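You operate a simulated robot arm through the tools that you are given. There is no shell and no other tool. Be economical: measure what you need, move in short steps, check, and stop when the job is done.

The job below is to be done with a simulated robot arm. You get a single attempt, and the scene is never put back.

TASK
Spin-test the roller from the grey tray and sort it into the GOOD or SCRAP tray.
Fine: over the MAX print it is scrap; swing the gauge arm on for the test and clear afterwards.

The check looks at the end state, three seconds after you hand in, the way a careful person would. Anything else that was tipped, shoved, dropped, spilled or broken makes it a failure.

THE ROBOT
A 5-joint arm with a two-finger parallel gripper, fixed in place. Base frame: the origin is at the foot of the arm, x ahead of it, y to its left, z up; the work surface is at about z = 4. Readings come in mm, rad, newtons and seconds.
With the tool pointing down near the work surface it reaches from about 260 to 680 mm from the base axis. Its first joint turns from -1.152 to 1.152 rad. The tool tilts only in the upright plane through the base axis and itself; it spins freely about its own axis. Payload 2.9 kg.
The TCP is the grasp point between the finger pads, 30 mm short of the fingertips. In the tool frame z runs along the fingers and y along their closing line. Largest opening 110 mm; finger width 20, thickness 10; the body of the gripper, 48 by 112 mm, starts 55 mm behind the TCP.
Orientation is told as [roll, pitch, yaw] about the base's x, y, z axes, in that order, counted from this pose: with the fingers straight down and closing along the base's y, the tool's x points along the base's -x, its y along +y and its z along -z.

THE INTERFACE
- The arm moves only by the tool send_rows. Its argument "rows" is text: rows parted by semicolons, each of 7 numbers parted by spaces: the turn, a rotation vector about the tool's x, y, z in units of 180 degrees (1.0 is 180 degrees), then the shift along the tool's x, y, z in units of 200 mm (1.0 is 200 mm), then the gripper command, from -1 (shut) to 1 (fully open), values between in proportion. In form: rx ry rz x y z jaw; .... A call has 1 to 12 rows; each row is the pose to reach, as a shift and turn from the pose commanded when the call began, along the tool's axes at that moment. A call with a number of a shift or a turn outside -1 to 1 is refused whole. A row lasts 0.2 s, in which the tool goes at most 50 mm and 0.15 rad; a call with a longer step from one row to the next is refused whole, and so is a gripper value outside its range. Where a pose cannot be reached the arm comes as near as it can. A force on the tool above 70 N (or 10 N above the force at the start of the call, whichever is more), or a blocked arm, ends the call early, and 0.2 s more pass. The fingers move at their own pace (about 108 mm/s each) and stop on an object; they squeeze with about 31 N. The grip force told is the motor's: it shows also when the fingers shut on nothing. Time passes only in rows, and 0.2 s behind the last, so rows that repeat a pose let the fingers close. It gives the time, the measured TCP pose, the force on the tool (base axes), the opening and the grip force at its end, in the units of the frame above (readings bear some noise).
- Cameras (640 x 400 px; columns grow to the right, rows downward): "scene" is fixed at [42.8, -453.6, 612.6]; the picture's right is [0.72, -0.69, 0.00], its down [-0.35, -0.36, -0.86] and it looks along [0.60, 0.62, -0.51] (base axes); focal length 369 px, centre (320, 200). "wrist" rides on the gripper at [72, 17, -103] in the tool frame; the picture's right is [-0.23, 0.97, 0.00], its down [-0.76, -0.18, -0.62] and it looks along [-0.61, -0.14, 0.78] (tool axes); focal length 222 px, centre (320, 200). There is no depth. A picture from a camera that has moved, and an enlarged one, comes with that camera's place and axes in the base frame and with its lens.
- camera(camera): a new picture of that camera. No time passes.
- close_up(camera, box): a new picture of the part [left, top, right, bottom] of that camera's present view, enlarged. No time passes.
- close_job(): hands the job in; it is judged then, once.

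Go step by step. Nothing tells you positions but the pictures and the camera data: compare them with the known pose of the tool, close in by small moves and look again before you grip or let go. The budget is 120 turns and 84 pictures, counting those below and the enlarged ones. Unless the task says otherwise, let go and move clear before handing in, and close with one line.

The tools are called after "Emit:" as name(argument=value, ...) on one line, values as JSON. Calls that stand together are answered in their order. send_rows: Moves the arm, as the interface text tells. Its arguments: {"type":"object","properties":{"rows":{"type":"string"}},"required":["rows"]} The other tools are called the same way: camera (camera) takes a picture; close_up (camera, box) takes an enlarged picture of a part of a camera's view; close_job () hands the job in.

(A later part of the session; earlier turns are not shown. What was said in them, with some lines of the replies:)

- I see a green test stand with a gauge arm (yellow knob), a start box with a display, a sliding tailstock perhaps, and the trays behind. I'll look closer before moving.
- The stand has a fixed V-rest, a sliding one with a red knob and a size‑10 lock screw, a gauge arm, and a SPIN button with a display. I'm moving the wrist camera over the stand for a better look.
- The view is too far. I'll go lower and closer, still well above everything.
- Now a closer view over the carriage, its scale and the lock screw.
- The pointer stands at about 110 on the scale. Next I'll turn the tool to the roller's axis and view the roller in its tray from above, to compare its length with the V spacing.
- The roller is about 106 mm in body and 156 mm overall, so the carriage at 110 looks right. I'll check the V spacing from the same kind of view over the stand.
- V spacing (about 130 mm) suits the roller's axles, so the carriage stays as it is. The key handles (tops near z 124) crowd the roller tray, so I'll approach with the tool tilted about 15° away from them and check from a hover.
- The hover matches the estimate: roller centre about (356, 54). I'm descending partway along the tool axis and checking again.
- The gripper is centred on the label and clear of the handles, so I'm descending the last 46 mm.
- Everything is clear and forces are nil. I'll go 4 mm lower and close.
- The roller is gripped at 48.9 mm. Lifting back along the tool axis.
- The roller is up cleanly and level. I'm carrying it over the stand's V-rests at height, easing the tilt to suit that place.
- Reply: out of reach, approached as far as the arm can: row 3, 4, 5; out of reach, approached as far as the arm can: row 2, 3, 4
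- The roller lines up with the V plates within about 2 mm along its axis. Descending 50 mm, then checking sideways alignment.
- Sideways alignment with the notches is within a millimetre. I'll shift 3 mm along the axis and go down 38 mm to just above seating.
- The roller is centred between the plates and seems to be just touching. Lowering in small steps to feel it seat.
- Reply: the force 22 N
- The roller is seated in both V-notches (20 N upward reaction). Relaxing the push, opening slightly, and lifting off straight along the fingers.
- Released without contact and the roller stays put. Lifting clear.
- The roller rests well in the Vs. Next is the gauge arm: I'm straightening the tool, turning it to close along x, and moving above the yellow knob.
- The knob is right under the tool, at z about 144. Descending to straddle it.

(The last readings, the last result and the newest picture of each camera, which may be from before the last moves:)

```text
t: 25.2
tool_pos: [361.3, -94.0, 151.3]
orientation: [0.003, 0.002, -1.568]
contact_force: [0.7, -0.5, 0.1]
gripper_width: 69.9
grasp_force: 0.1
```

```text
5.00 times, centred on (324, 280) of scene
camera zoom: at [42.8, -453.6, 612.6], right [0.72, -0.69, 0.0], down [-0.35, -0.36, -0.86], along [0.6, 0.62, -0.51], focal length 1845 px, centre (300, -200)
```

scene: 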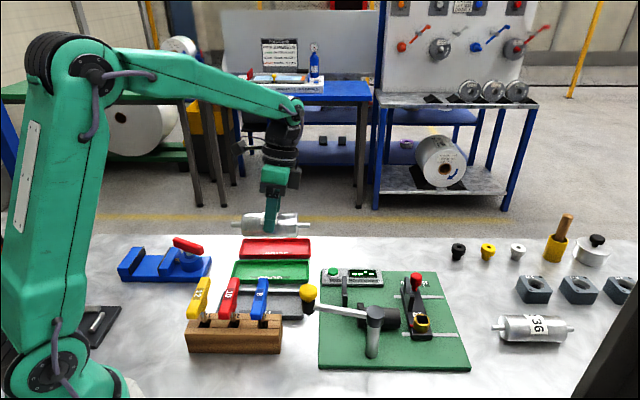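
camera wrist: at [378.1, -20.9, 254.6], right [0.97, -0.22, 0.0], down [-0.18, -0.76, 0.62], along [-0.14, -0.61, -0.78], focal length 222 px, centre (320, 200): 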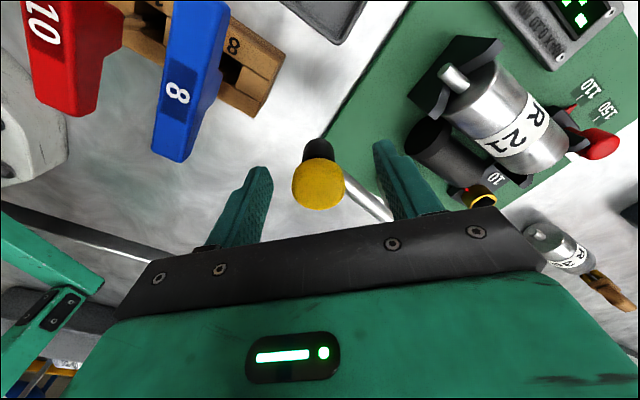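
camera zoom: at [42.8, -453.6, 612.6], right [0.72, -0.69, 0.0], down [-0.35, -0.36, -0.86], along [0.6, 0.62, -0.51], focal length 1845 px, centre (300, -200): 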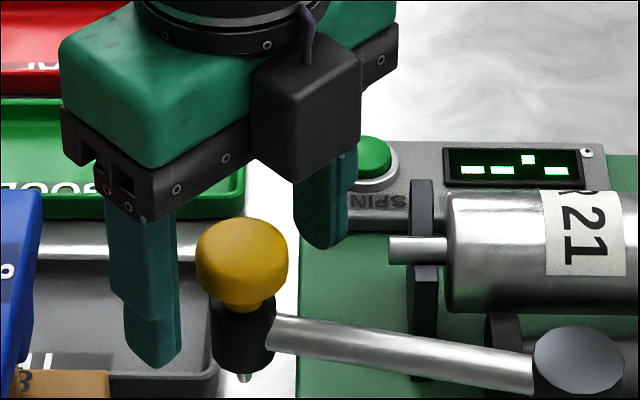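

Centred on the knob. Closing on it, then swinging it 40° along its arc (post at about (429, −187), radius 116).

Emit:
send_rows(rows="0 0 0 0 0 0 -0.2; 0 0 0 0 0 0 -0.7; 0 0 0 0 0 0 -0.7")

Emit:
send_rows(rows="0 0 0.044 0.052 0.086 0 -0.7; 0 0 0.088 0.088 0.18 0 -0.7; 0 0 0.132 0.1075 0.279 0 -0.7; 0 0 0.176 0.109 0.38 0 -0.7; 0 0 0.176 0.109 0.38 0 -0.7")

Emit:
camera(camera="scene")

```text
t: 26.0
tool_pos: [360.8, -92.8, 152.0]
orientation: [-0.002, -0.001, -1.57]
contact_force: [-5.9, 4.2, 0.3]
gripper_width: 31.8
grasp_force: 45.6
```

```text
t: 27.2
tool_pos: [436.0, -73.1, 151.5]
orientation: [-0.002, -0.001, -2.126]
contact_force: [-3.3, -30.6, -23.1]
gripper_width: 32.5
grasp_force: 45.5
```

```text
35 pictures are left
```

scene: 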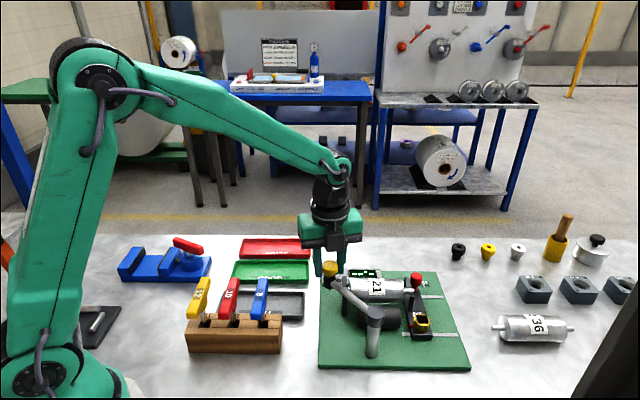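

The arm swings with the knob; a moderate radial pull says my radius is slightly large. I'll check the tip height against the roller before continuing.

Emit:
close_up(camera="scene", box=[300, 250, 428, 330])

Emit:
send_rows(rows="0 0 0 -0.0128 0.008 0 -0.7; 0 0 0 -0.0128 0.008 0 -0.7")

```text
5.00 times, centred on (364, 290) of scene
camera zoom: at [42.9, -453.7, 612.5], right [0.72, -0.69, 0.0], down [-0.35, -0.36, -0.86], along [0.6, 0.62, -0.51], focal length 1845 px, centre (100, -250)
```

zoom: 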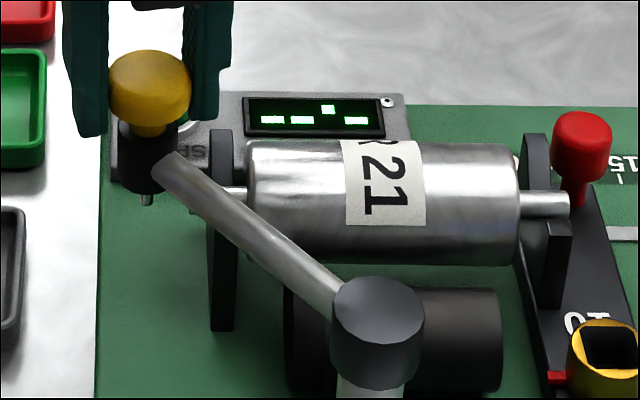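

```text
t: 27.8
tool_pos: [435.6, -74.0, 152.8]
orientation: [-0.003, -0.002, -2.117]
contact_force: [-5.1, 19.7, -18.4]
gripper_width: 31.9
grasp_force: 45.5
```

Emit:
send_rows(rows="0 0 0.028 0.022 0.045 0 -0.7; 0 0 0.056 0.0395 0.091 0 -0.7; 0 0 0.084 0.052 0.14 0 -0.7; 0 0 0.112 0.0615 0.1895 0 -0.7; 0 0 0.122 0.064 0.2095 0 -0.7; 0 0 0.122 0.064 0.2095 0 -0.7")

Emit:
close_up(camera="scene", box=[300, 240, 428, 320])

```text
t: 29.2
tool_pos: [478.7, -86.5, 153.5]
orientation: [0.002, -0.001, -2.501]
contact_force: [11.4, 27.9, -19.6]
gripper_width: 32.2
grasp_force: 44.7
```

```text
5.00 times, centred on (364, 280) of scene
camera zoom: at [42.9, -453.6, 612.6], right [0.72, -0.69, 0.0], down [-0.35, -0.36, -0.86], along [0.6, 0.62, -0.51], focal length 1845 px, centre (100, -200)
```

zoom: 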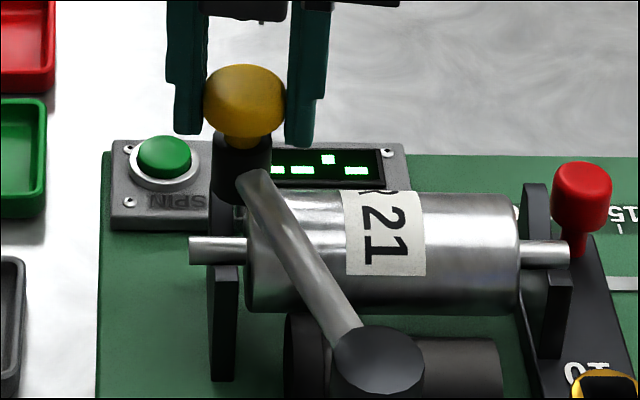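

The tip now stands just off the roller's end. I'm continuing in small steps, watching the force as it comes over the roller.

Emit:
send_rows(rows="0 0 0.016 0.018 0.024 0 -0.7; 0 0 0.033 0.032 0.048 0 -0.7; 0 0 0.033 0.032 0.048 0 -0.7")

Emit:
close_up(camera="scene", box=[310, 255, 390, 305])

```text
t: 30.0
tool_pos: [489.4, -90.9, 152.8]
orientation: [0.0, -0.001, -2.61]
contact_force: [5.4, 11.5, -16.2]
gripper_width: 31.8
grasp_force: 44.6
```

```text
8.00 times, centred on (350, 280) of scene
camera zoom: at [42.9, -453.6, 612.6], right [0.72, -0.69, 0.0], down [-0.35, -0.36, -0.86], along [0.6, 0.62, -0.51], focal length 2952 px, centre (80, -440)
```

zoom: 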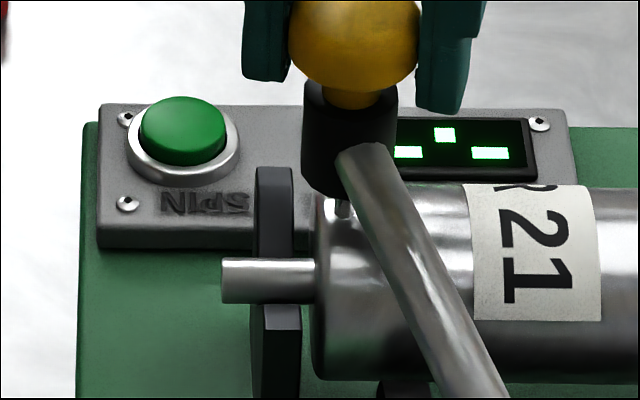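

It slid over the roller top with no jam. Continuing to about 46°, square to the roller axis.

Emit:
send_rows(rows="0 0 0.02 0.02 0.035 0 -0.7; 0 0 0.04 0.035 0.073 0 -0.7; 0 0 0.06 0.047 0.111 0 -0.7; 0 0 0.06 0.047 0.111 0 -0.7")

Emit:
close_up(camera="scene", box=[310, 255, 410, 317])

```text
t: 31.0
tool_pos: [507.5, -105.0, 152.7]
orientation: [-0.002, -0.001, -2.799]
contact_force: [-6.0, -1.3, -10.9]
gripper_width: 32.1
grasp_force: 44.9
```

```text
6.40 times, centred on (360, 286) of scene
camera zoom: at [42.8, -453.6, 612.6], right [0.72, -0.69, 0.0], down [-0.35, -0.36, -0.86], along [0.6, 0.62, -0.51], focal length 2362 px, centre (64, -350)
```

zoom: 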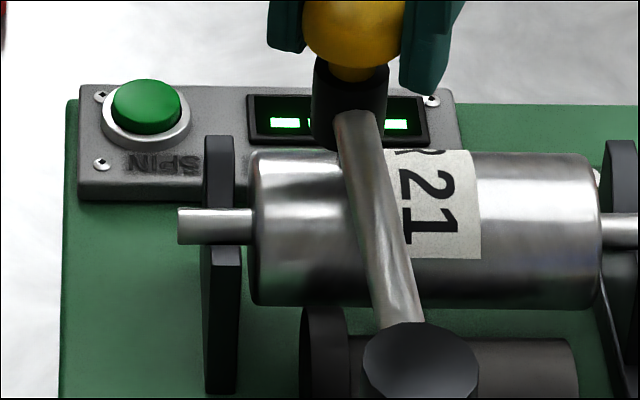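

The gauge arm stands square over the roller. Releasing the knob and lifting clear.

Emit:
send_rows(rows="0 0 0 0 0 0 -0.2; 0 0 0 0 0 0 0.2; 0 0 0 0 0 0 0.27; 0 0 0 0 0 -0.2 0.27; 0 0 0 0 0 -0.4 0.27; 0 0 0 0 0 -0.4 0.27")

Emit:
camera(camera="wrist")

Emit:
close_up(camera="scene", box=[300, 240, 428, 320])

```text
t: 32.4
tool_pos: [506.5, -103.5, 232.5]
orientation: [-0.001, 0.002, -2.796]
contact_force: [0.4, 0.1, -0.4]
gripper_width: 70.0
grasp_force: 0.1
```

```text
30 pictures are left
camera wrist: at [581.5, -95.4, 335.0], right [0.12, -0.99, 0.0], down [-0.78, -0.09, 0.62], along [-0.62, -0.07, -0.78], focal length 222 px, centre (320, 200)
```

wrist: 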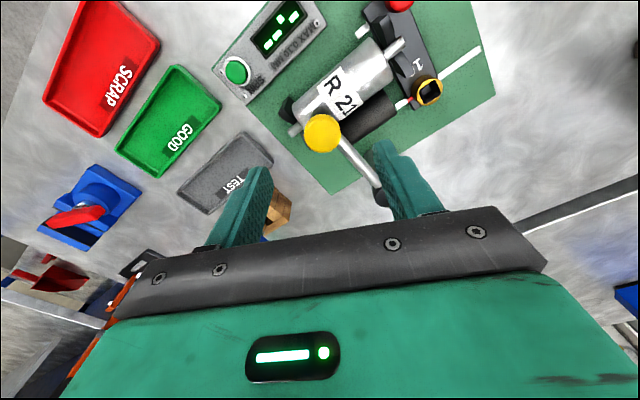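

```text
5.00 times, centred on (364, 280) of scene
camera zoom: at [42.7, -453.6, 612.6], right [0.72, -0.69, 0.0], down [-0.35, -0.36, -0.86], along [0.6, 0.62, -0.51], focal length 1845 px, centre (100, -200)
```

zoom: 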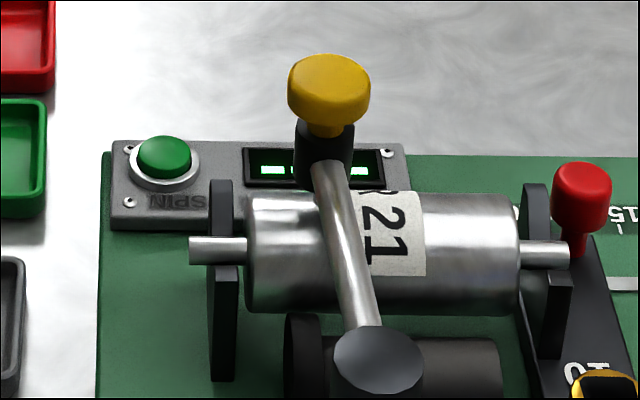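

Gauge on the roller. The SPIN button is at about (524, −1), top near z 30. I'm closing the fingers and going above it.

Emit:
send_rows(rows="0 0 0 0.06 -0.11 0 0; 0 0 0 0.128 -0.226 0 -0.5; 0 0 0 0.19 -0.34 0 -1; 0 0 0 0.256 -0.453 0 -1; 0 0 0 0.256 -0.453 0.2 -1; 0 0 0 0.256 -0.453 0.4 -1; 0 0 0 0.256 -0.453 0.6 -1; 0 0 0 0.256 -0.453 0.77 -1; 0 0 0 0.256 -0.453 0.77 -1")

Emit:
camera(camera="wrist")

Emit:
close_up(camera="scene", box=[280, 230, 408, 310])

```text
t: 34.4
tool_pos: [526.7, -0.4, 81.5]
orientation: [0.0, 0.002, -2.797]
contact_force: [0.1, 0.2, -0.1]
gripper_width: 0.1
grasp_force: 31.0
```

```text
28 pictures are left
camera wrist: at [599.7, 7.2, 183.3], right [0.12, -0.99, 0.0], down [-0.78, -0.09, 0.62], along [-0.62, -0.07, -0.78], focal length 222 px, centre (320, 200)
```

wrist: 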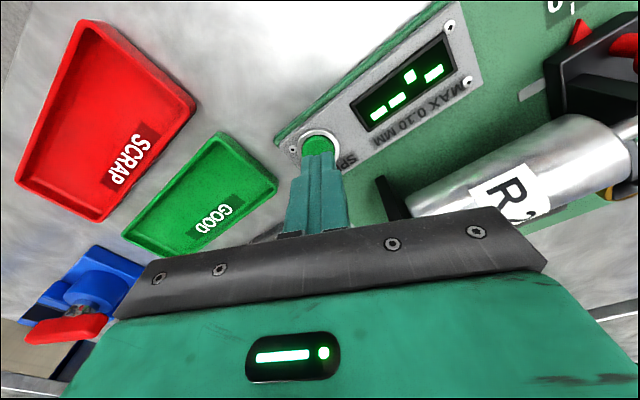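

```text
5.00 times, centred on (344, 270) of scene
camera zoom: at [42.8, -453.6, 612.6], right [0.72, -0.69, 0.0], down [-0.35, -0.36, -0.86], along [0.6, 0.62, -0.51], focal length 1845 px, centre (200, -150)
```

zoom: 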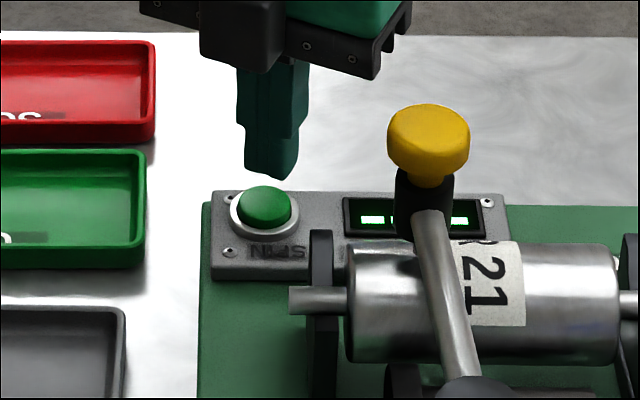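

Aligned on the button. Pressing gently.

Emit:
send_rows(rows="0 0 0 0 0 0.05 -1; 0 0 0 0 0 0.1 -1; 0 0 0 0 0 0.115 -1; 0 0 0 0 0 0.125 -1")

Emit:
close_up(camera="wrist", box=[260, 0, 500, 150])

```text
t: 35.4
tool_pos: [526.8, -0.6, 55.8]
orientation: [-0.001, 0.001, -2.795]
contact_force: [-8.1, 0.4, 16.9]
gripper_width: 0.0
grasp_force: 30.7
```

```text
2.67 times, centred on (380, 75) of wrist
camera zoom: at [600.4, 7.0, 158.5], right [0.12, -0.99, 0.0], down [-0.78, -0.09, 0.62], along [-0.62, -0.07, -0.78], focal length 592 px, centre (160, 533)
```

zoom: 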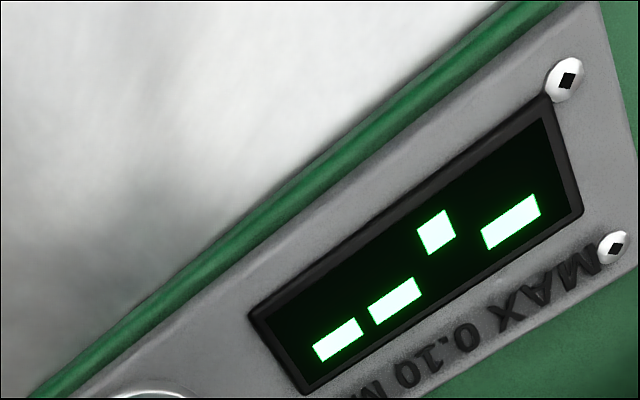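

Emit:
send_rows(rows="0 0 0 0 0 0.012 -1; 0 0 0 0 0 0.02 -1; 0 0 0 0 0 0.02 -1")

Emit:
close_up(camera="wrist", box=[260, 0, 640, 240])

```text
t: 36.2
tool_pos: [526.6, -1.6, 50.6]
orientation: [0.002, 0.005, -2.795]
contact_force: [-9.5, 1.3, 34.6]
gripper_width: 0.0
grasp_force: 31.2
```

```text
1.67 times, centred on (450, 120) of wrist
camera zoom: at [600.3, 7.0, 155.2], right [0.12, -0.99, 0.0], down [-0.78, -0.09, 0.62], along [-0.61, -0.07, -0.79], focal length 370 px, centre (103, 333)
```

zoom: 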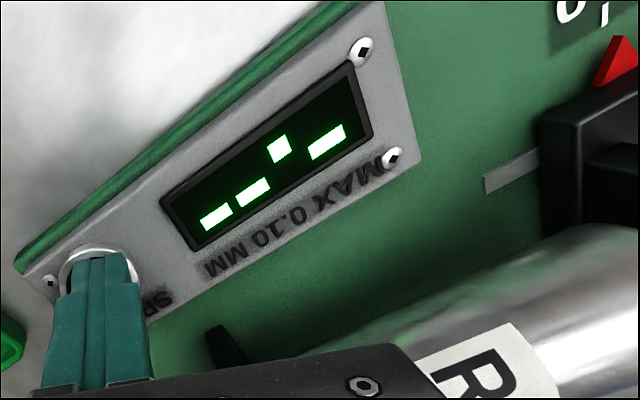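

The button is down (35 N). Releasing it and giving it time to spin.

Emit:
send_rows(rows="0 0 0 0 0 -0.05 -1; 0 0 0 0 0 -0.12 -1; 0 0 0 0 0 -0.12 -1; 0 0 0 0 0 -0.12 -1; 0 0 0 0 0 -0.12 -1; 0 0 0 0 0 -0.12 -1")

Emit:
close_up(camera="wrist", box=[260, 0, 640, 240])

```text
t: 37.6
tool_pos: [526.5, -1.2, 73.8]
orientation: [-0.001, 0.001, -2.796]
contact_force: [0.6, 0.7, -0.2]
gripper_width: 0.0
grasp_force: 30.8
```

```text
1.67 times, centred on (450, 120) of wrist
camera zoom: at [600.3, 7.2, 176.9], right [0.12, -0.99, 0.0], down [-0.78, -0.09, 0.62], along [-0.62, -0.07, -0.78], focal length 370 px, centre (103, 333)
```

zoom: 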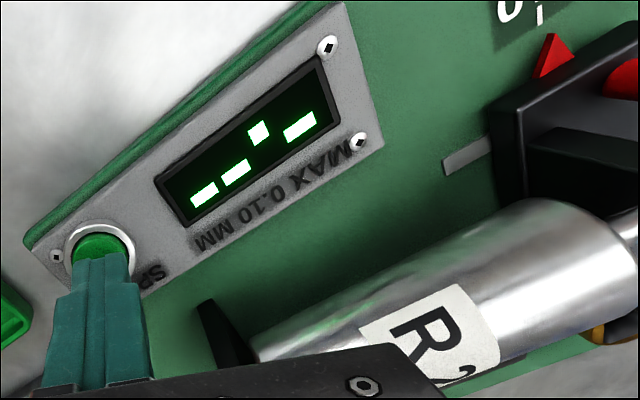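

No change yet. I'll wait another two seconds and compare the label.

Emit:
send_rows(rows="0 0 0 0 0 0 -1; 0 0 0 0 0 0 -1; 0 0 0 0 0 0 -1; 0 0 0 0 0 0 -1; 0 0 0 0 0 0 -1; 0 0 0 0 0 0 -1; 0 0 0 0 0 0 -1; 0 0 0 0 0 0 -1; 0 0 0 0 0 0 -1; 0 0 0 0 0 0 -1")

Emit:
camera(camera="wrist")

Emit:
close_up(camera="scene", box=[310, 250, 438, 330])

```text
t: 39.8
tool_pos: [526.1, -1.1, 73.9]
orientation: [0.0, 0.001, -2.797]
contact_force: [0.1, 0.3, 0.5]
gripper_width: 0.1
grasp_force: 31.2
```

```text
23 pictures are left
camera wrist: at [600.3, 7.2, 176.9], right [0.12, -0.99, 0.0], down [-0.78, -0.09, 0.62], along [-0.62, -0.07, -0.78], focal length 222 px, centre (320, 200)
```

wrist: 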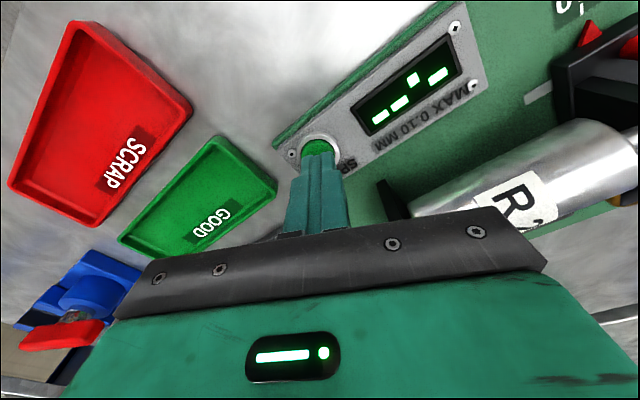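

```text
5.00 times, centred on (374, 290) of scene
camera zoom: at [42.8, -453.6, 612.6], right [0.72, -0.69, 0.0], down [-0.35, -0.36, -0.86], along [0.6, 0.62, -0.51], focal length 1845 px, centre (50, -250)
```

zoom: 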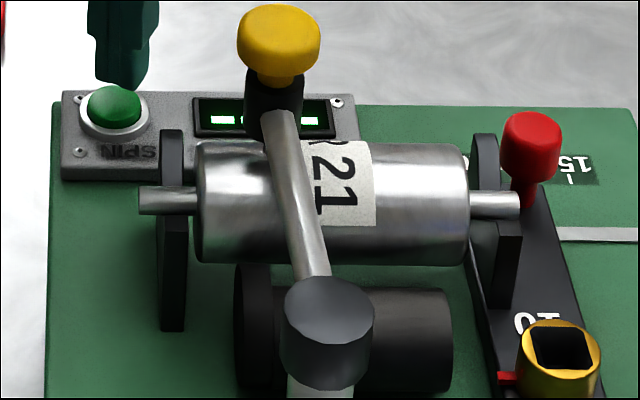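

Nothing spun. The press may not have reached the switch (force was still rising linearly), so I'll press again a little deeper and hold.

Emit:
send_rows(rows="0 0 0 0 0 0.07 -1; 0 0 0 0 0 0.12 -1; 0 0 0 0 0 0.135 -1; 0 0 0 0 0 0.145 -1; 0 0 0 0 0 0.15 -1; 0 0 0 0 0 0.15 -1; 0 0 0 0 0 0.15 -1; 0 0 0 0 0 0.15 -1")

Emit:
close_up(camera="wrist", box=[260, 0, 640, 240])

```text
t: 40.7
tool_pos: [529.8, -1.6, 55.2]
orientation: [0.003, 0.011, -2.795]
contact_force: [-2.8, 1.4, 20.8]
gripper_width: 0.0
grasp_force: 30.9
stopped in row 4: the force on the tool passed its limit (the readings are from after the stop); the commanded pose is now the measured one
```

```text
1.67 times, centred on (450, 120) of wrist
camera zoom: at [602.6, 7.4, 159.3], right [0.12, -0.99, 0.0], down [-0.78, -0.09, 0.61], along [-0.61, -0.07, -0.79], focal length 370 px, centre (103, 333)
```

zoom: 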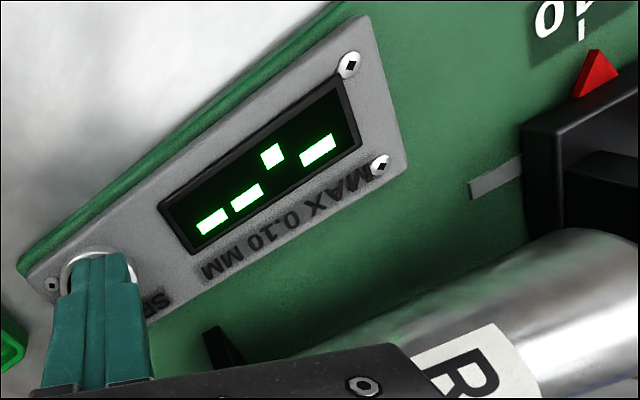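

The button bottoms out, so some condition must be missing. The gauge arm was left about 3° short of square; I'll go back to the knob and swing it further, feeling for a stop.

Emit:
send_rows(rows="0 0 0 0 0 -0.22 -1; 0 0 0 0 0 -0.44 -1; 0 0 0 0 0 -0.66 -0.5; 0 0 0 0 0 -0.885 0; 0 0 0 -0.094 0.15 -0.885 0.27; 0 0 0 -0.19 0.3 -0.885 0.27; 0 0 0 -0.281 0.4455 -0.885 0.27; 0 0 0 -0.281 0.4455 -0.885 0.27; 0 0 0 -0.281 0.4455 -0.7 0.27; 0 0 0 -0.281 0.4455 -0.55 0.27; 0 0 0 -0.281 0.4455 -0.49 0.27; 0 0 0 -0.281 0.4455 -0.49 0.27")

Emit:
camera(camera="wrist")

```text
t: 43.3
tool_pos: [504.4, -104.3, 149.4]
orientation: [0.001, 0.004, -2.798]
contact_force: [0.3, 0.1, -0.3]
gripper_width: 69.9
grasp_force: 0.0
```

```text
20 pictures are left
camera wrist: at [579.2, -95.0, 251.9], right [0.12, -0.99, 0.0], down [-0.78, -0.09, 0.62], along [-0.62, -0.07, -0.78], focal length 222 px, centre (320, 200)
```

wrist: 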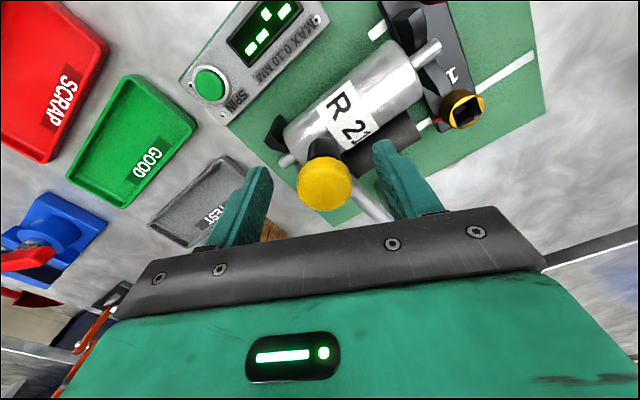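

Emit:
send_rows(rows="0 0 0 0 0 0 -0.2; 0 0 0 0 0 0 -0.7; 0 0 0 0 0 0 -0.7")

Emit:
send_rows(rows="0 0 0.008 0.0067 0.0134 0 -0.7; 0 0 0.016 0.0133 0.0268 0 -0.7; 0 0 0.016 0.0133 0.0268 0 -0.7")

Emit:
send_rows(rows="0 0 0.008 0.006 0.0138 0 -0.7; 0 0 0.016 0.012 0.0275 0 -0.7; 0 0 0.016 0.012 0.0275 0 -0.7")

Emit:
close_up(camera="scene", box=[310, 250, 438, 330])

```text
t: 44.1
tool_pos: [504.2, -103.4, 148.5]
orientation: [0.003, 0.001, -2.796]
contact_force: [-4.4, 1.6, -0.5]
gripper_width: 32.2
grasp_force: 45.4
```

```text
t: 44.9
tool_pos: [510.5, -108.0, 149.0]
orientation: [0.003, 0.001, -2.847]
contact_force: [3.8, 7.6, -1.7]
gripper_width: 32.3
grasp_force: 45.2
```

```text
t: 45.7
tool_pos: [514.3, -111.4, 149.0]
orientation: [0.001, 0.005, -2.895]
contact_force: [15.7, 24.2, -0.8]
gripper_width: 32.0
grasp_force: 45.1
```

```text
5.00 times, centred on (374, 290) of scene
camera zoom: at [42.8, -453.6, 612.6], right [0.72, -0.69, 0.0], down [-0.35, -0.36, -0.86], along [0.6, 0.62, -0.51], focal length 1845 px, centre (50, -250)
```

zoom: 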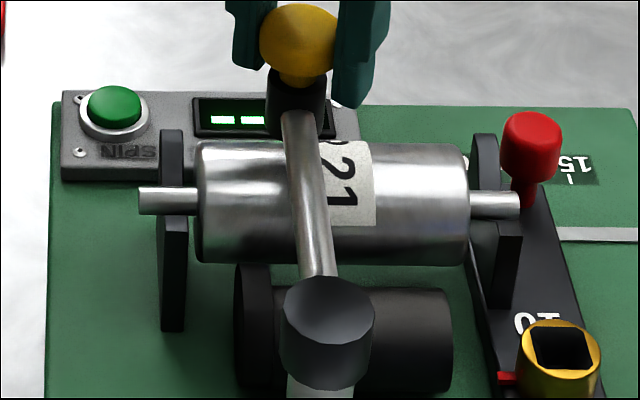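

No stop felt; the arm now looks square to the roller. Moving 2° more with the radius corrected, then releasing and retrying the button.

Emit:
send_rows(rows="0 0 0 0.009 0.008 0 -0.7; 0 0 0.008 0.014 0.018 0 -0.7; 0 0 0.008 0.014 0.018 0 -0.7; 0 0 0.008 0.014 0.018 0 -0.2; 0 0 0.008 0.014 0.018 0 0.27; 0 0 0.008 0.014 0.018 0 0.27; 0 0 0.008 0.014 0.018 -0.2 0.27; 0 0 0.008 0.014 0.018 -0.4 0.27; 0 0 0.008 0.014 0.018 -0.4 0.27")

Emit:
camera(camera="wrist")

```text
t: 47.7
tool_pos: [516.0, -114.6, 228.0]
orientation: [0.001, 0.001, -2.921]
contact_force: [-0.2, -0.8, 0.1]
gripper_width: 69.7
grasp_force: 0.0
```

```text
18 pictures are left
camera wrist: at [590.0, -115.7, 332.0], right [-0.01, -1.0, 0.0], down [-0.78, 0.01, 0.62], along [-0.62, 0.01, -0.78], focal length 222 px, centre (320, 200)
```

wrist: 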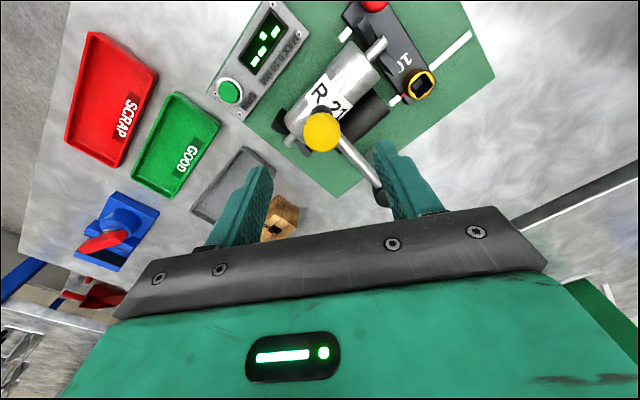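

Pressing SPIN again with the gauge in this position.

Emit:
send_rows(rows="0 0 0 0.056 -0.18 0 -0.3; 0 0 0 0.112 -0.363 0 -1; 0 0 0 0.168 -0.5445 0 -1; 0 0 0 0.168 -0.5445 0.2 -1; 0 0 0 0.168 -0.5445 0.4 -1; 0 0 0 0.168 -0.5445 0.6 -1; 0 0 0 0.168 -0.5445 0.77 -1; 0 0 0 0.168 -0.5445 0.82 -1; 0 0 0 0.168 -0.5445 0.85 -1; 0 0 0 0.168 -0.5445 0.87 -1; 0 0 0 0.168 -0.5445 0.88 -1; 0 0 0 0.168 -0.5445 0.88 -1")

Emit:
close_up(camera="wrist", box=[260, 0, 640, 240])

```text
t: 50.3
tool_pos: [527.0, -1.1, 53.8]
orientation: [0.001, 0.004, -2.921]
contact_force: [-4.1, 0.0, 19.9]
gripper_width: 0.0
grasp_force: 30.6
```

```text
1.67 times, centred on (450, 120) of wrist
camera zoom: at [600.8, -2.5, 157.9], right [-0.01, -1.0, 0.0], down [-0.79, 0.01, 0.62], along [-0.62, 0.01, -0.79], focal length 370 px, centre (103, 333)
```

zoom: 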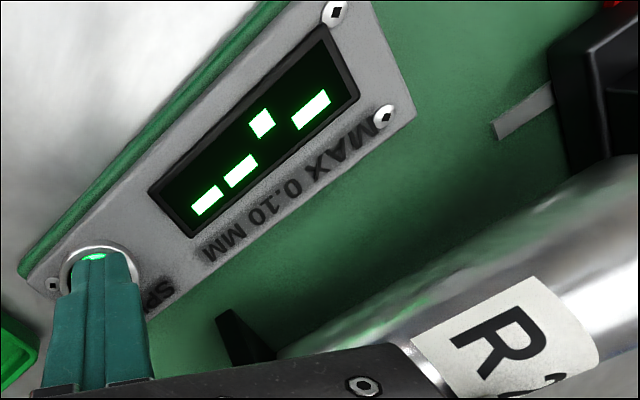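

The button seems lit now. Easing off and waiting.

Emit:
send_rows(rows="0 0 0 0 0 -0.08 -1; 0 0 0 0 0 -0.12 -1; 0 0 0 0 0 -0.12 -1; 0 0 0 0 0 -0.12 -1; 0 0 0 0 0 -0.12 -1; 0 0 0 0 0 -0.12 -1; 0 0 0 0 0 -0.12 -1; 0 0 0 0 0 -0.12 -1")

Emit:
close_up(camera="wrist", box=[260, 0, 640, 240])

```text
t: 52.1
tool_pos: [526.1, -2.6, 77.3]
orientation: [-0.001, 0.004, -2.92]
contact_force: [-0.1, 0.1, 0.4]
gripper_width: 0.0
grasp_force: 31.7
```

```text
1.67 times, centred on (450, 120) of wrist
camera zoom: at [600.1, -2.6, 180.2], right [-0.01, -1.0, 0.0], down [-0.78, 0.01, 0.62], along [-0.62, 0.01, -0.78], focal length 370 px, centre (103, 333)
```

zoom: 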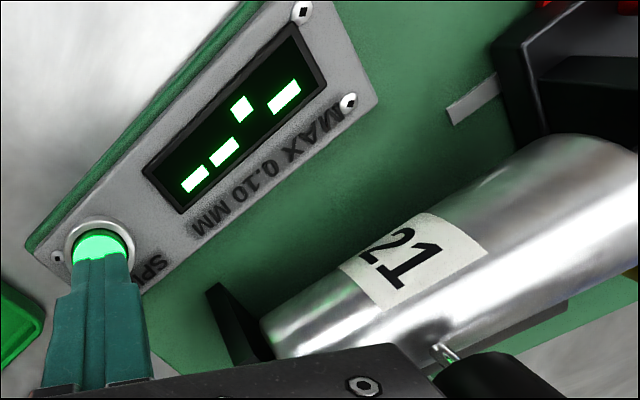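

It's spinning: the button is lit and the label has turned. Waiting for the reading.

Emit:
send_rows(rows="0 0 0 0 0 0 -1; 0 0 0 0 0 0 -1; 0 0 0 0 0 0 -1; 0 0 0 0 0 0 -1; 0 0 0 0 0 0 -1; 0 0 0 0 0 0 -1; 0 0 0 0 0 0 -1; 0 0 0 0 0 0 -1; 0 0 0 0 0 0 -1; 0 0 0 0 0 0 -1")

Emit:
close_up(camera="wrist", box=[320, 0, 480, 130])

```text
t: 54.3
tool_pos: [526.5, -1.6, 77.5]
orientation: [0.0, 0.004, -2.921]
contact_force: [-0.2, 0.3, 0.9]
gripper_width: 0.0
grasp_force: 31.1
```

```text
3.08 times, centred on (400, 65) of wrist
camera zoom: at [600.1, -2.6, 180.1], right [-0.01, -1.0, 0.0], down [-0.78, 0.01, 0.62], along [-0.62, 0.01, -0.78], focal length 684 px, centre (74, 615)
```

zoom: 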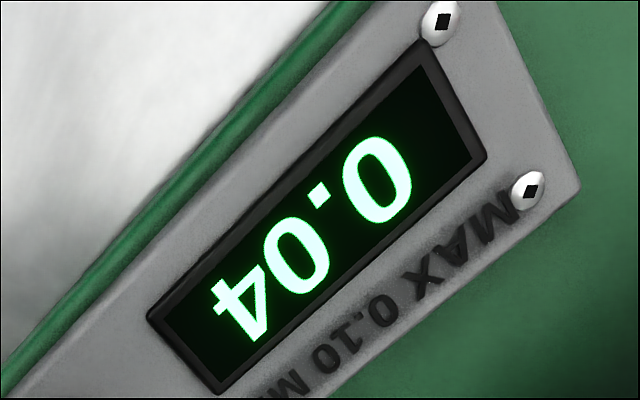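

It reads 0.04 mm, under MAX 0.10, so the roller is GOOD. Going back to the knob to swing the gauge clear.

Emit:
send_rows(rows="0 0 0 0 0 -0.2 -1; 0 0 0 0 0 -0.4 -0.5; 0 0 0 0 0 -0.6 0; 0 0 0 0 0 -0.75 0.27; 0 0 0 -0.058 0.18 -0.75 0.27; 0 0 0 -0.116 0.36 -0.75 0.27; 0 0 0 -0.174 0.5375 -0.75 0.27; 0 0 0 -0.174 0.5375 -0.75 0.27; 0 0 0 -0.174 0.5375 -0.55 0.27; 0 0 0 -0.174 0.5375 -0.4 0.27; 0 0 0 -0.174 0.5375 -0.36 0.27; 0 0 0 -0.174 0.5375 -0.36 0.27")

Emit:
camera(camera="wrist")

```text
t: 56.9
tool_pos: [515.8, -115.5, 150.5]
orientation: [0.001, 0.001, -2.922]
contact_force: [-0.2, -0.4, 0.9]
gripper_width: 70.1
grasp_force: 0.1
```

```text
14 pictures are left
camera wrist: at [589.6, -115.5, 253.5], right [-0.01, -1.0, 0.0], down [-0.78, 0.01, 0.62], along [-0.62, 0.01, -0.78], focal length 222 px, centre (320, 200)
```

wrist: 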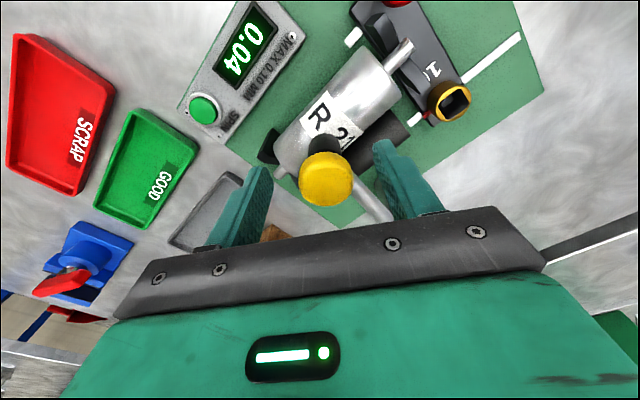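

The reading 0.04 is final and the roller has stopped. Gripping the knob and swinging it back.

Emit:
send_rows(rows="0 0 0 0 0 0 -0.2; 0 0 0 0 0 0 -0.7; 0 0 0 0 0 0 -0.7")

Emit:
send_rows(rows="0 0 -0.022 -0.025 -0.042 0 -0.7; 0 0 -0.044 -0.0525 -0.083 0 -0.7; 0 0 -0.066 -0.085 -0.122 0 -0.7; 0 0 -0.088 -0.121 -0.1575 0 -0.7; 0 0 -0.132 -0.2015 -0.2195 0 -0.7; 0 0 -0.176 -0.2915 -0.2665 0 -0.7; 0 0 -0.176 -0.2915 -0.2665 0 -0.7")

```text
t: 57.7
tool_pos: [515.3, -114.3, 151.1]
orientation: [-0.001, 0.002, -2.922]
contact_force: [-3.6, 0.0, -0.1]
gripper_width: 32.0
grasp_force: 45.4
```

```text
t: 59.3
tool_pos: [446.0, -75.0, 150.8]
orientation: [0.002, 0.004, -2.367]
contact_force: [4.9, -15.7, 7.2]
gripper_width: 31.7
grasp_force: 44.6
```

Emit:
send_rows(rows="0 0 -0.044 -0.0675 -0.075 0 -0.7; 0 0 -0.088 -0.146 -0.14 0 -0.7; 0 0 -0.132 -0.2345 -0.1895 0 -0.7; 0 0 -0.176 -0.33 -0.2225 0 -0.7; 0 0 -0.2 -0.3795 -0.2335 0 -0.7; 0 0 -0.2 -0.3795 -0.2335 0 -0.7")

Emit:
send_rows(rows="0 0 0 0 0 0 -0.2; 0 0 0 0 0 0 0.27; 0 0 0 0 0 0 0.27; 0 0 0 0 0 -0.2 0.27; 0 0 0 0 0 -0.4 0.27; 0 0 0 0 0 -0.5 0.27; 0 0 0 0 0 -0.5 0.27")

Emit:
camera(camera="scene")

```text
t: 60.7
tool_pos: [359.9, -93.5, 148.8]
orientation: [0.007, -0.001, -1.736]
contact_force: [10.8, 25.4, 24.8]
gripper_width: 32.3
grasp_force: 45.0
```

```text
t: 62.3
tool_pos: [358.5, -93.3, 246.9]
orientation: [0.004, 0.001, -1.74]
contact_force: [-0.8, -0.4, 0.7]
gripper_width: 69.9
grasp_force: 0.0
```

```text
13 pictures are left
```

scene: 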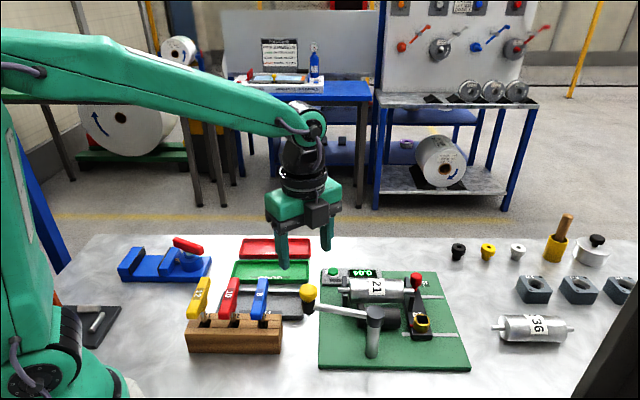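

The gauge is back in its clear position and the knob is released. Now turning the tool to the roller axis and going above the roller with the tool straight down.

Emit:
send_rows(rows="0 0 -0.043 0 0.12 0 0.127; 0 0 -0.086 -0.005 0.24 0 0.127; 0 0 -0.129 -0.01 0.36 0 0.127; 0 0 -0.172 -0.015 0.48 0 0.127; 0 0 -0.215 -0.02 0.6 0 0.127; 0 0 -0.258 -0.023 0.72 0.1 0.127; 0 0 -0.3005 -0.026 0.8355 0.235 0.127; 0 0 -0.3005 -0.026 0.8355 0.235 0.127")

Emit:
camera(camera="wrist")

Emit:
close_up(camera="scene", box=[300, 230, 460, 330])

```text
t: 64.1
tool_pos: [522.9, -127.0, 202.9]
orientation: [0.001, -0.002, -0.793]
contact_force: [0.8, 0.5, 0.0]
gripper_width: 62.1
grasp_force: 0.1
```

```text
12 pictures are left
camera wrist: at [483.6, -64.2, 304.5], right [0.85, 0.52, 0.0], down [0.41, -0.67, 0.62], along [0.33, -0.53, -0.78], focal length 222 px, centre (320, 200)
```

wrist: 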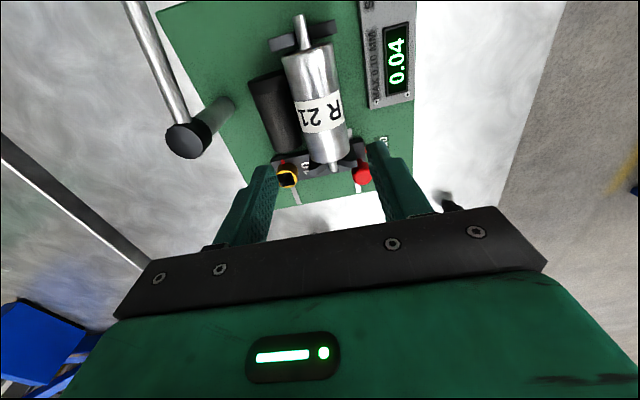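

```text
4.00 times, centred on (380, 280) of scene
camera zoom: at [42.8, -453.6, 612.6], right [0.72, -0.69, 0.0], down [-0.35, -0.36, -0.86], along [0.6, 0.62, -0.51], focal length 1476 px, centre (80, -120)
```

zoom: 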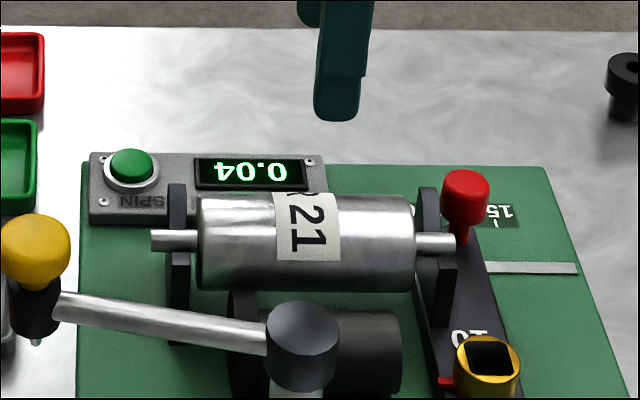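

Aligned within a few millimetres; I'll correct 4.5 mm along the axis, descend and grip.

Emit:
send_rows(rows="0 0 0 0.022 0.004 0.15 0.127; 0 0 0 0.022 0.004 0.35 0.127; 0 0 0 0.022 0.004 0.5 0.127; 0 0 0 0.022 0.004 0.59 0.127; 0 0 0 0.022 0.004 0.59 0.127")

Emit:
camera(camera="wrist")

```text
t: 65.3
tool_pos: [520.1, -124.8, 83.1]
orientation: [0.001, 0.001, -0.796]
contact_force: [-0.7, -0.2, 0.5]
gripper_width: 62.3
grasp_force: 0.0
```

```text
10 pictures are left
camera wrist: at [481.2, -60.3, 186.5], right [0.85, 0.52, 0.0], down [0.4, -0.67, 0.62], along [0.33, -0.53, -0.78], focal length 222 px, centre (320, 200)
```

wrist: 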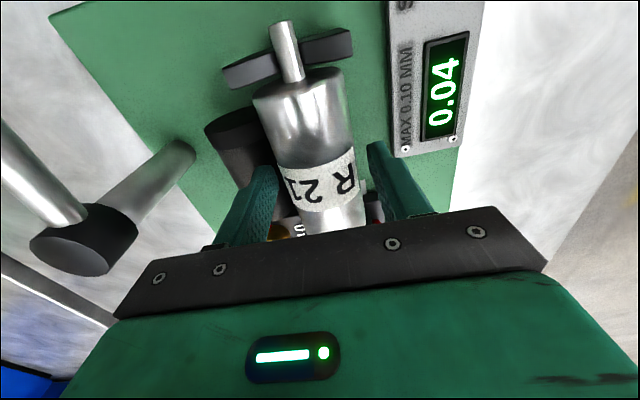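

Gripping and lifting straight up.

Emit:
send_rows(rows="0 0 0 0 0 0 -0.2; 0 0 0 0 0 0 -0.5; 0 0 0 0 0 0 -0.5; 0 0 0 0 0 -0.05 -0.5; 0 0 0 0 0 -0.2 -0.5; 0 0 0 0 0 -0.4 -0.5; 0 0 0 0 0 -0.6 -0.5; 0 0 0 0 0 -0.6 -0.5")

Emit:
camera(camera="scene")

```text
t: 67.1
tool_pos: [520.8, -124.2, 204.7]
orientation: [0.002, -0.001, -0.795]
contact_force: [-0.2, 0.0, -2.3]
gripper_width: 49.0
grasp_force: 30.9
```

```text
9 pictures are left
```

scene: 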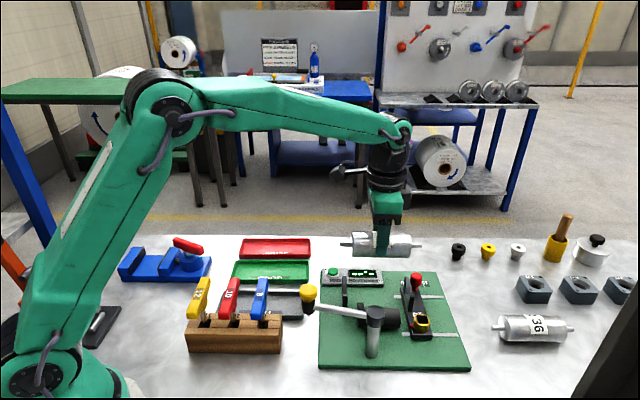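

Roller held. Carrying it over to the GOOD tray, centre about (427, 124).

Emit:
send_rows(rows="0 0 0 0.2 0.09 0 -0.5; 0 0 0 0.4 0.18 0 -0.5; 0 0 0 0.6 0.27 0 -0.5; 0 0 0 0.8 0.36 0 -0.5; 0 0 0 0.8 0.36 0 -0.5")

Emit:
send_rows(rows="0 0 0 0.2 0.09 0 -0.5; 0 0 0 0.4145 0.18 0 -0.5; 0 0 -0.008 0.4145 0.18 0.18 -0.5; 0 0 -0.008 0.4145 0.18 0.37 -0.5; 0 0 -0.008 0.4145 0.18 0.37 -0.5")

Emit:
camera(camera="wrist")

Emit:
close_up(camera="scene", box=[200, 210, 328, 290])

```text
t: 68.3
tool_pos: [461.9, 38.8, 206.4]
orientation: [0.001, -0.002, -0.796]
contact_force: [0.9, 0.1, -2.9]
gripper_width: 49.0
grasp_force: 30.9
```

```text
t: 69.5
tool_pos: [428.3, 125.1, 130.3]
orientation: [0.001, -0.003, -0.772]
contact_force: [0.0, -0.6, -3.3]
gripper_width: 48.8
grasp_force: 30.8
```

```text
8 pictures are left
camera wrist: at [387.9, 187.1, 232.7], right [0.84, 0.54, 0.0], down [0.42, -0.66, 0.62], along [0.34, -0.52, -0.78], focal length 222 px, centre (320, 200)
```

wrist: 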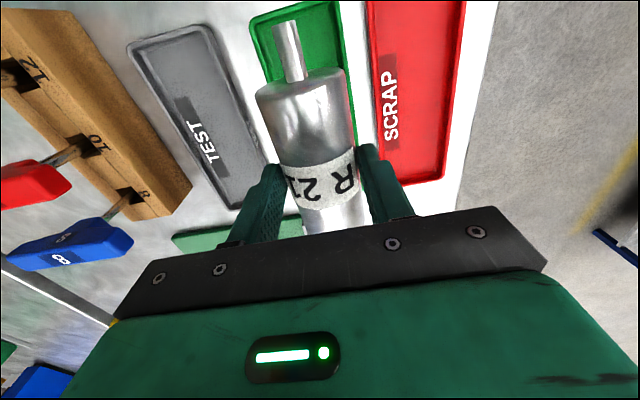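

```text
5.00 times, centred on (264, 250) of scene
camera zoom: at [42.8, -453.6, 612.6], right [0.72, -0.69, 0.0], down [-0.35, -0.36, -0.86], along [0.6, 0.62, -0.51], focal length 1845 px, centre (600, -50)
```

zoom: 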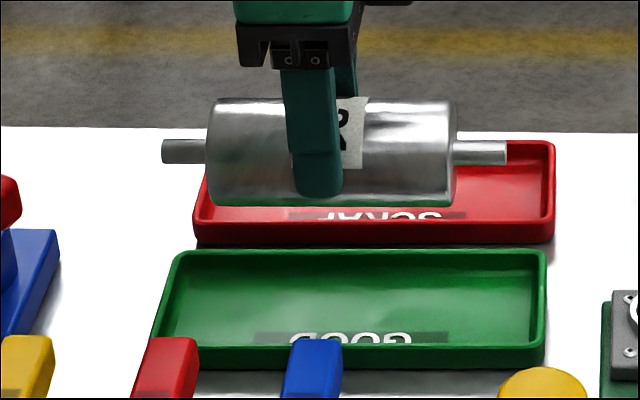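

Lined up with the GOOD tray. Shifting 2.5 mm along the axis and lowering to just above the floor.

Emit:
send_rows(rows="0 0 0 -0.0125 -0.005 0.15 -0.5; 0 0 0 -0.0125 -0.005 0.28 -0.5; 0 0 0 -0.0125 -0.005 0.36 -0.5; 0 0 0 -0.0125 -0.005 0.36 -0.5")

Emit:
close_up(camera="scene", box=[200, 210, 328, 290])

```text
t: 70.5
tool_pos: [430.0, 121.7, 58.1]
orientation: [0.003, -0.001, -0.771]
contact_force: [-3.5, -2.2, 11.0]
gripper_width: 48.9
grasp_force: 31.0
```

```text
5.00 times, centred on (264, 250) of scene
camera zoom: at [42.7, -453.6, 612.6], right [0.72, -0.69, 0.0], down [-0.35, -0.36, -0.86], along [0.6, 0.62, -0.51], focal length 1845 px, centre (600, -50)
```

zoom: 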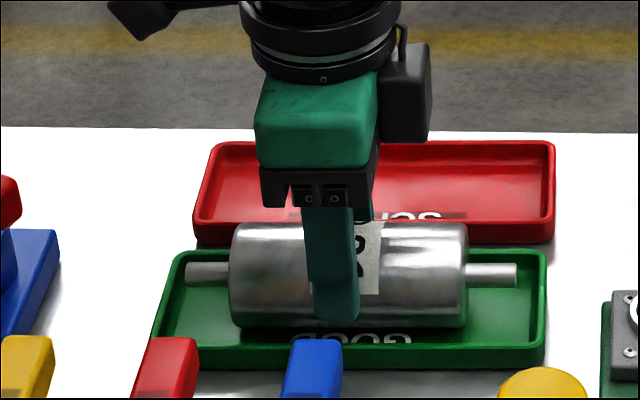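

The roller lies on the tray floor (axis about z 34, level). Releasing and lifting off.

Emit:
send_rows(rows="0 0 0 0 0 -0.005 -0.5; 0 0 0 0 0 -0.005 -0.2; 0 0 0 0 0 -0.005 0.0; 0 0 0 0 0 -0.005 0.1; 0 0 0 0 0 -0.005 0.1; 0 0 0 0 0 -0.1 0.1; 0 0 0 0 0 -0.3 0.1; 0 0 0 0 0 -0.5 0.1; 0 0 0 0 0 -0.7 0.1; 0 0 0 0 0 -0.9 0.1; 0 0 0 0 0 -0.9 0.1")

Emit:
camera(camera="wrist")

Emit:
camera(camera="scene")

```text
t: 72.9
tool_pos: [430.5, 122.2, 240.8]
orientation: [0.001, -0.002, -0.771]
contact_force: [-0.6, 0.1, 0.5]
gripper_width: 60.5
grasp_force: 0.0
```

```text
5 pictures are left
camera wrist: at [389.2, 184.4, 342.6], right [0.84, 0.54, 0.0], down [0.42, -0.66, 0.62], along [0.34, -0.52, -0.78], focal length 222 px, centre (320, 200)
```

wrist: 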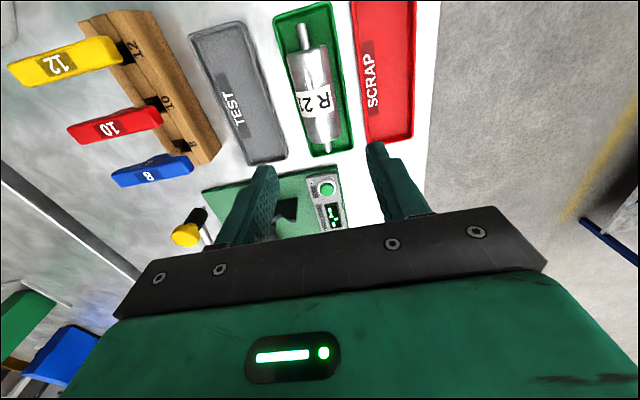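

```text
4 pictures are left
```

scene: 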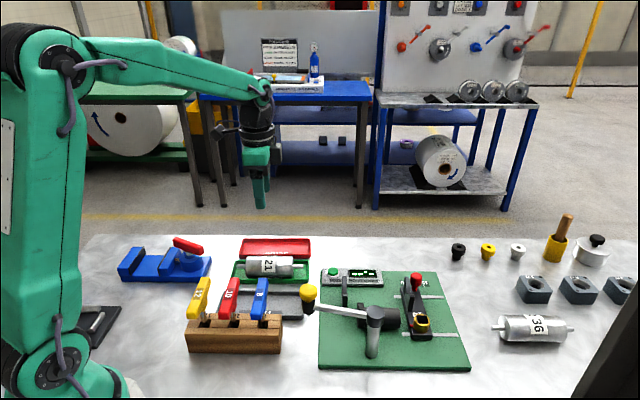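

The roller lies flat in the GOOD tray, the gauge arm is back clear, the rest of the table looks undisturbed, and the gripper is empty and well away. Handing in.

Emit:
close_job()

```text
The job is handed in.
```

Roller R 21 spin-tested at 0.04 mm, under the MAX 0.10 mm print, so I put it in the GOOD tray and swung the gauge arm back clear.
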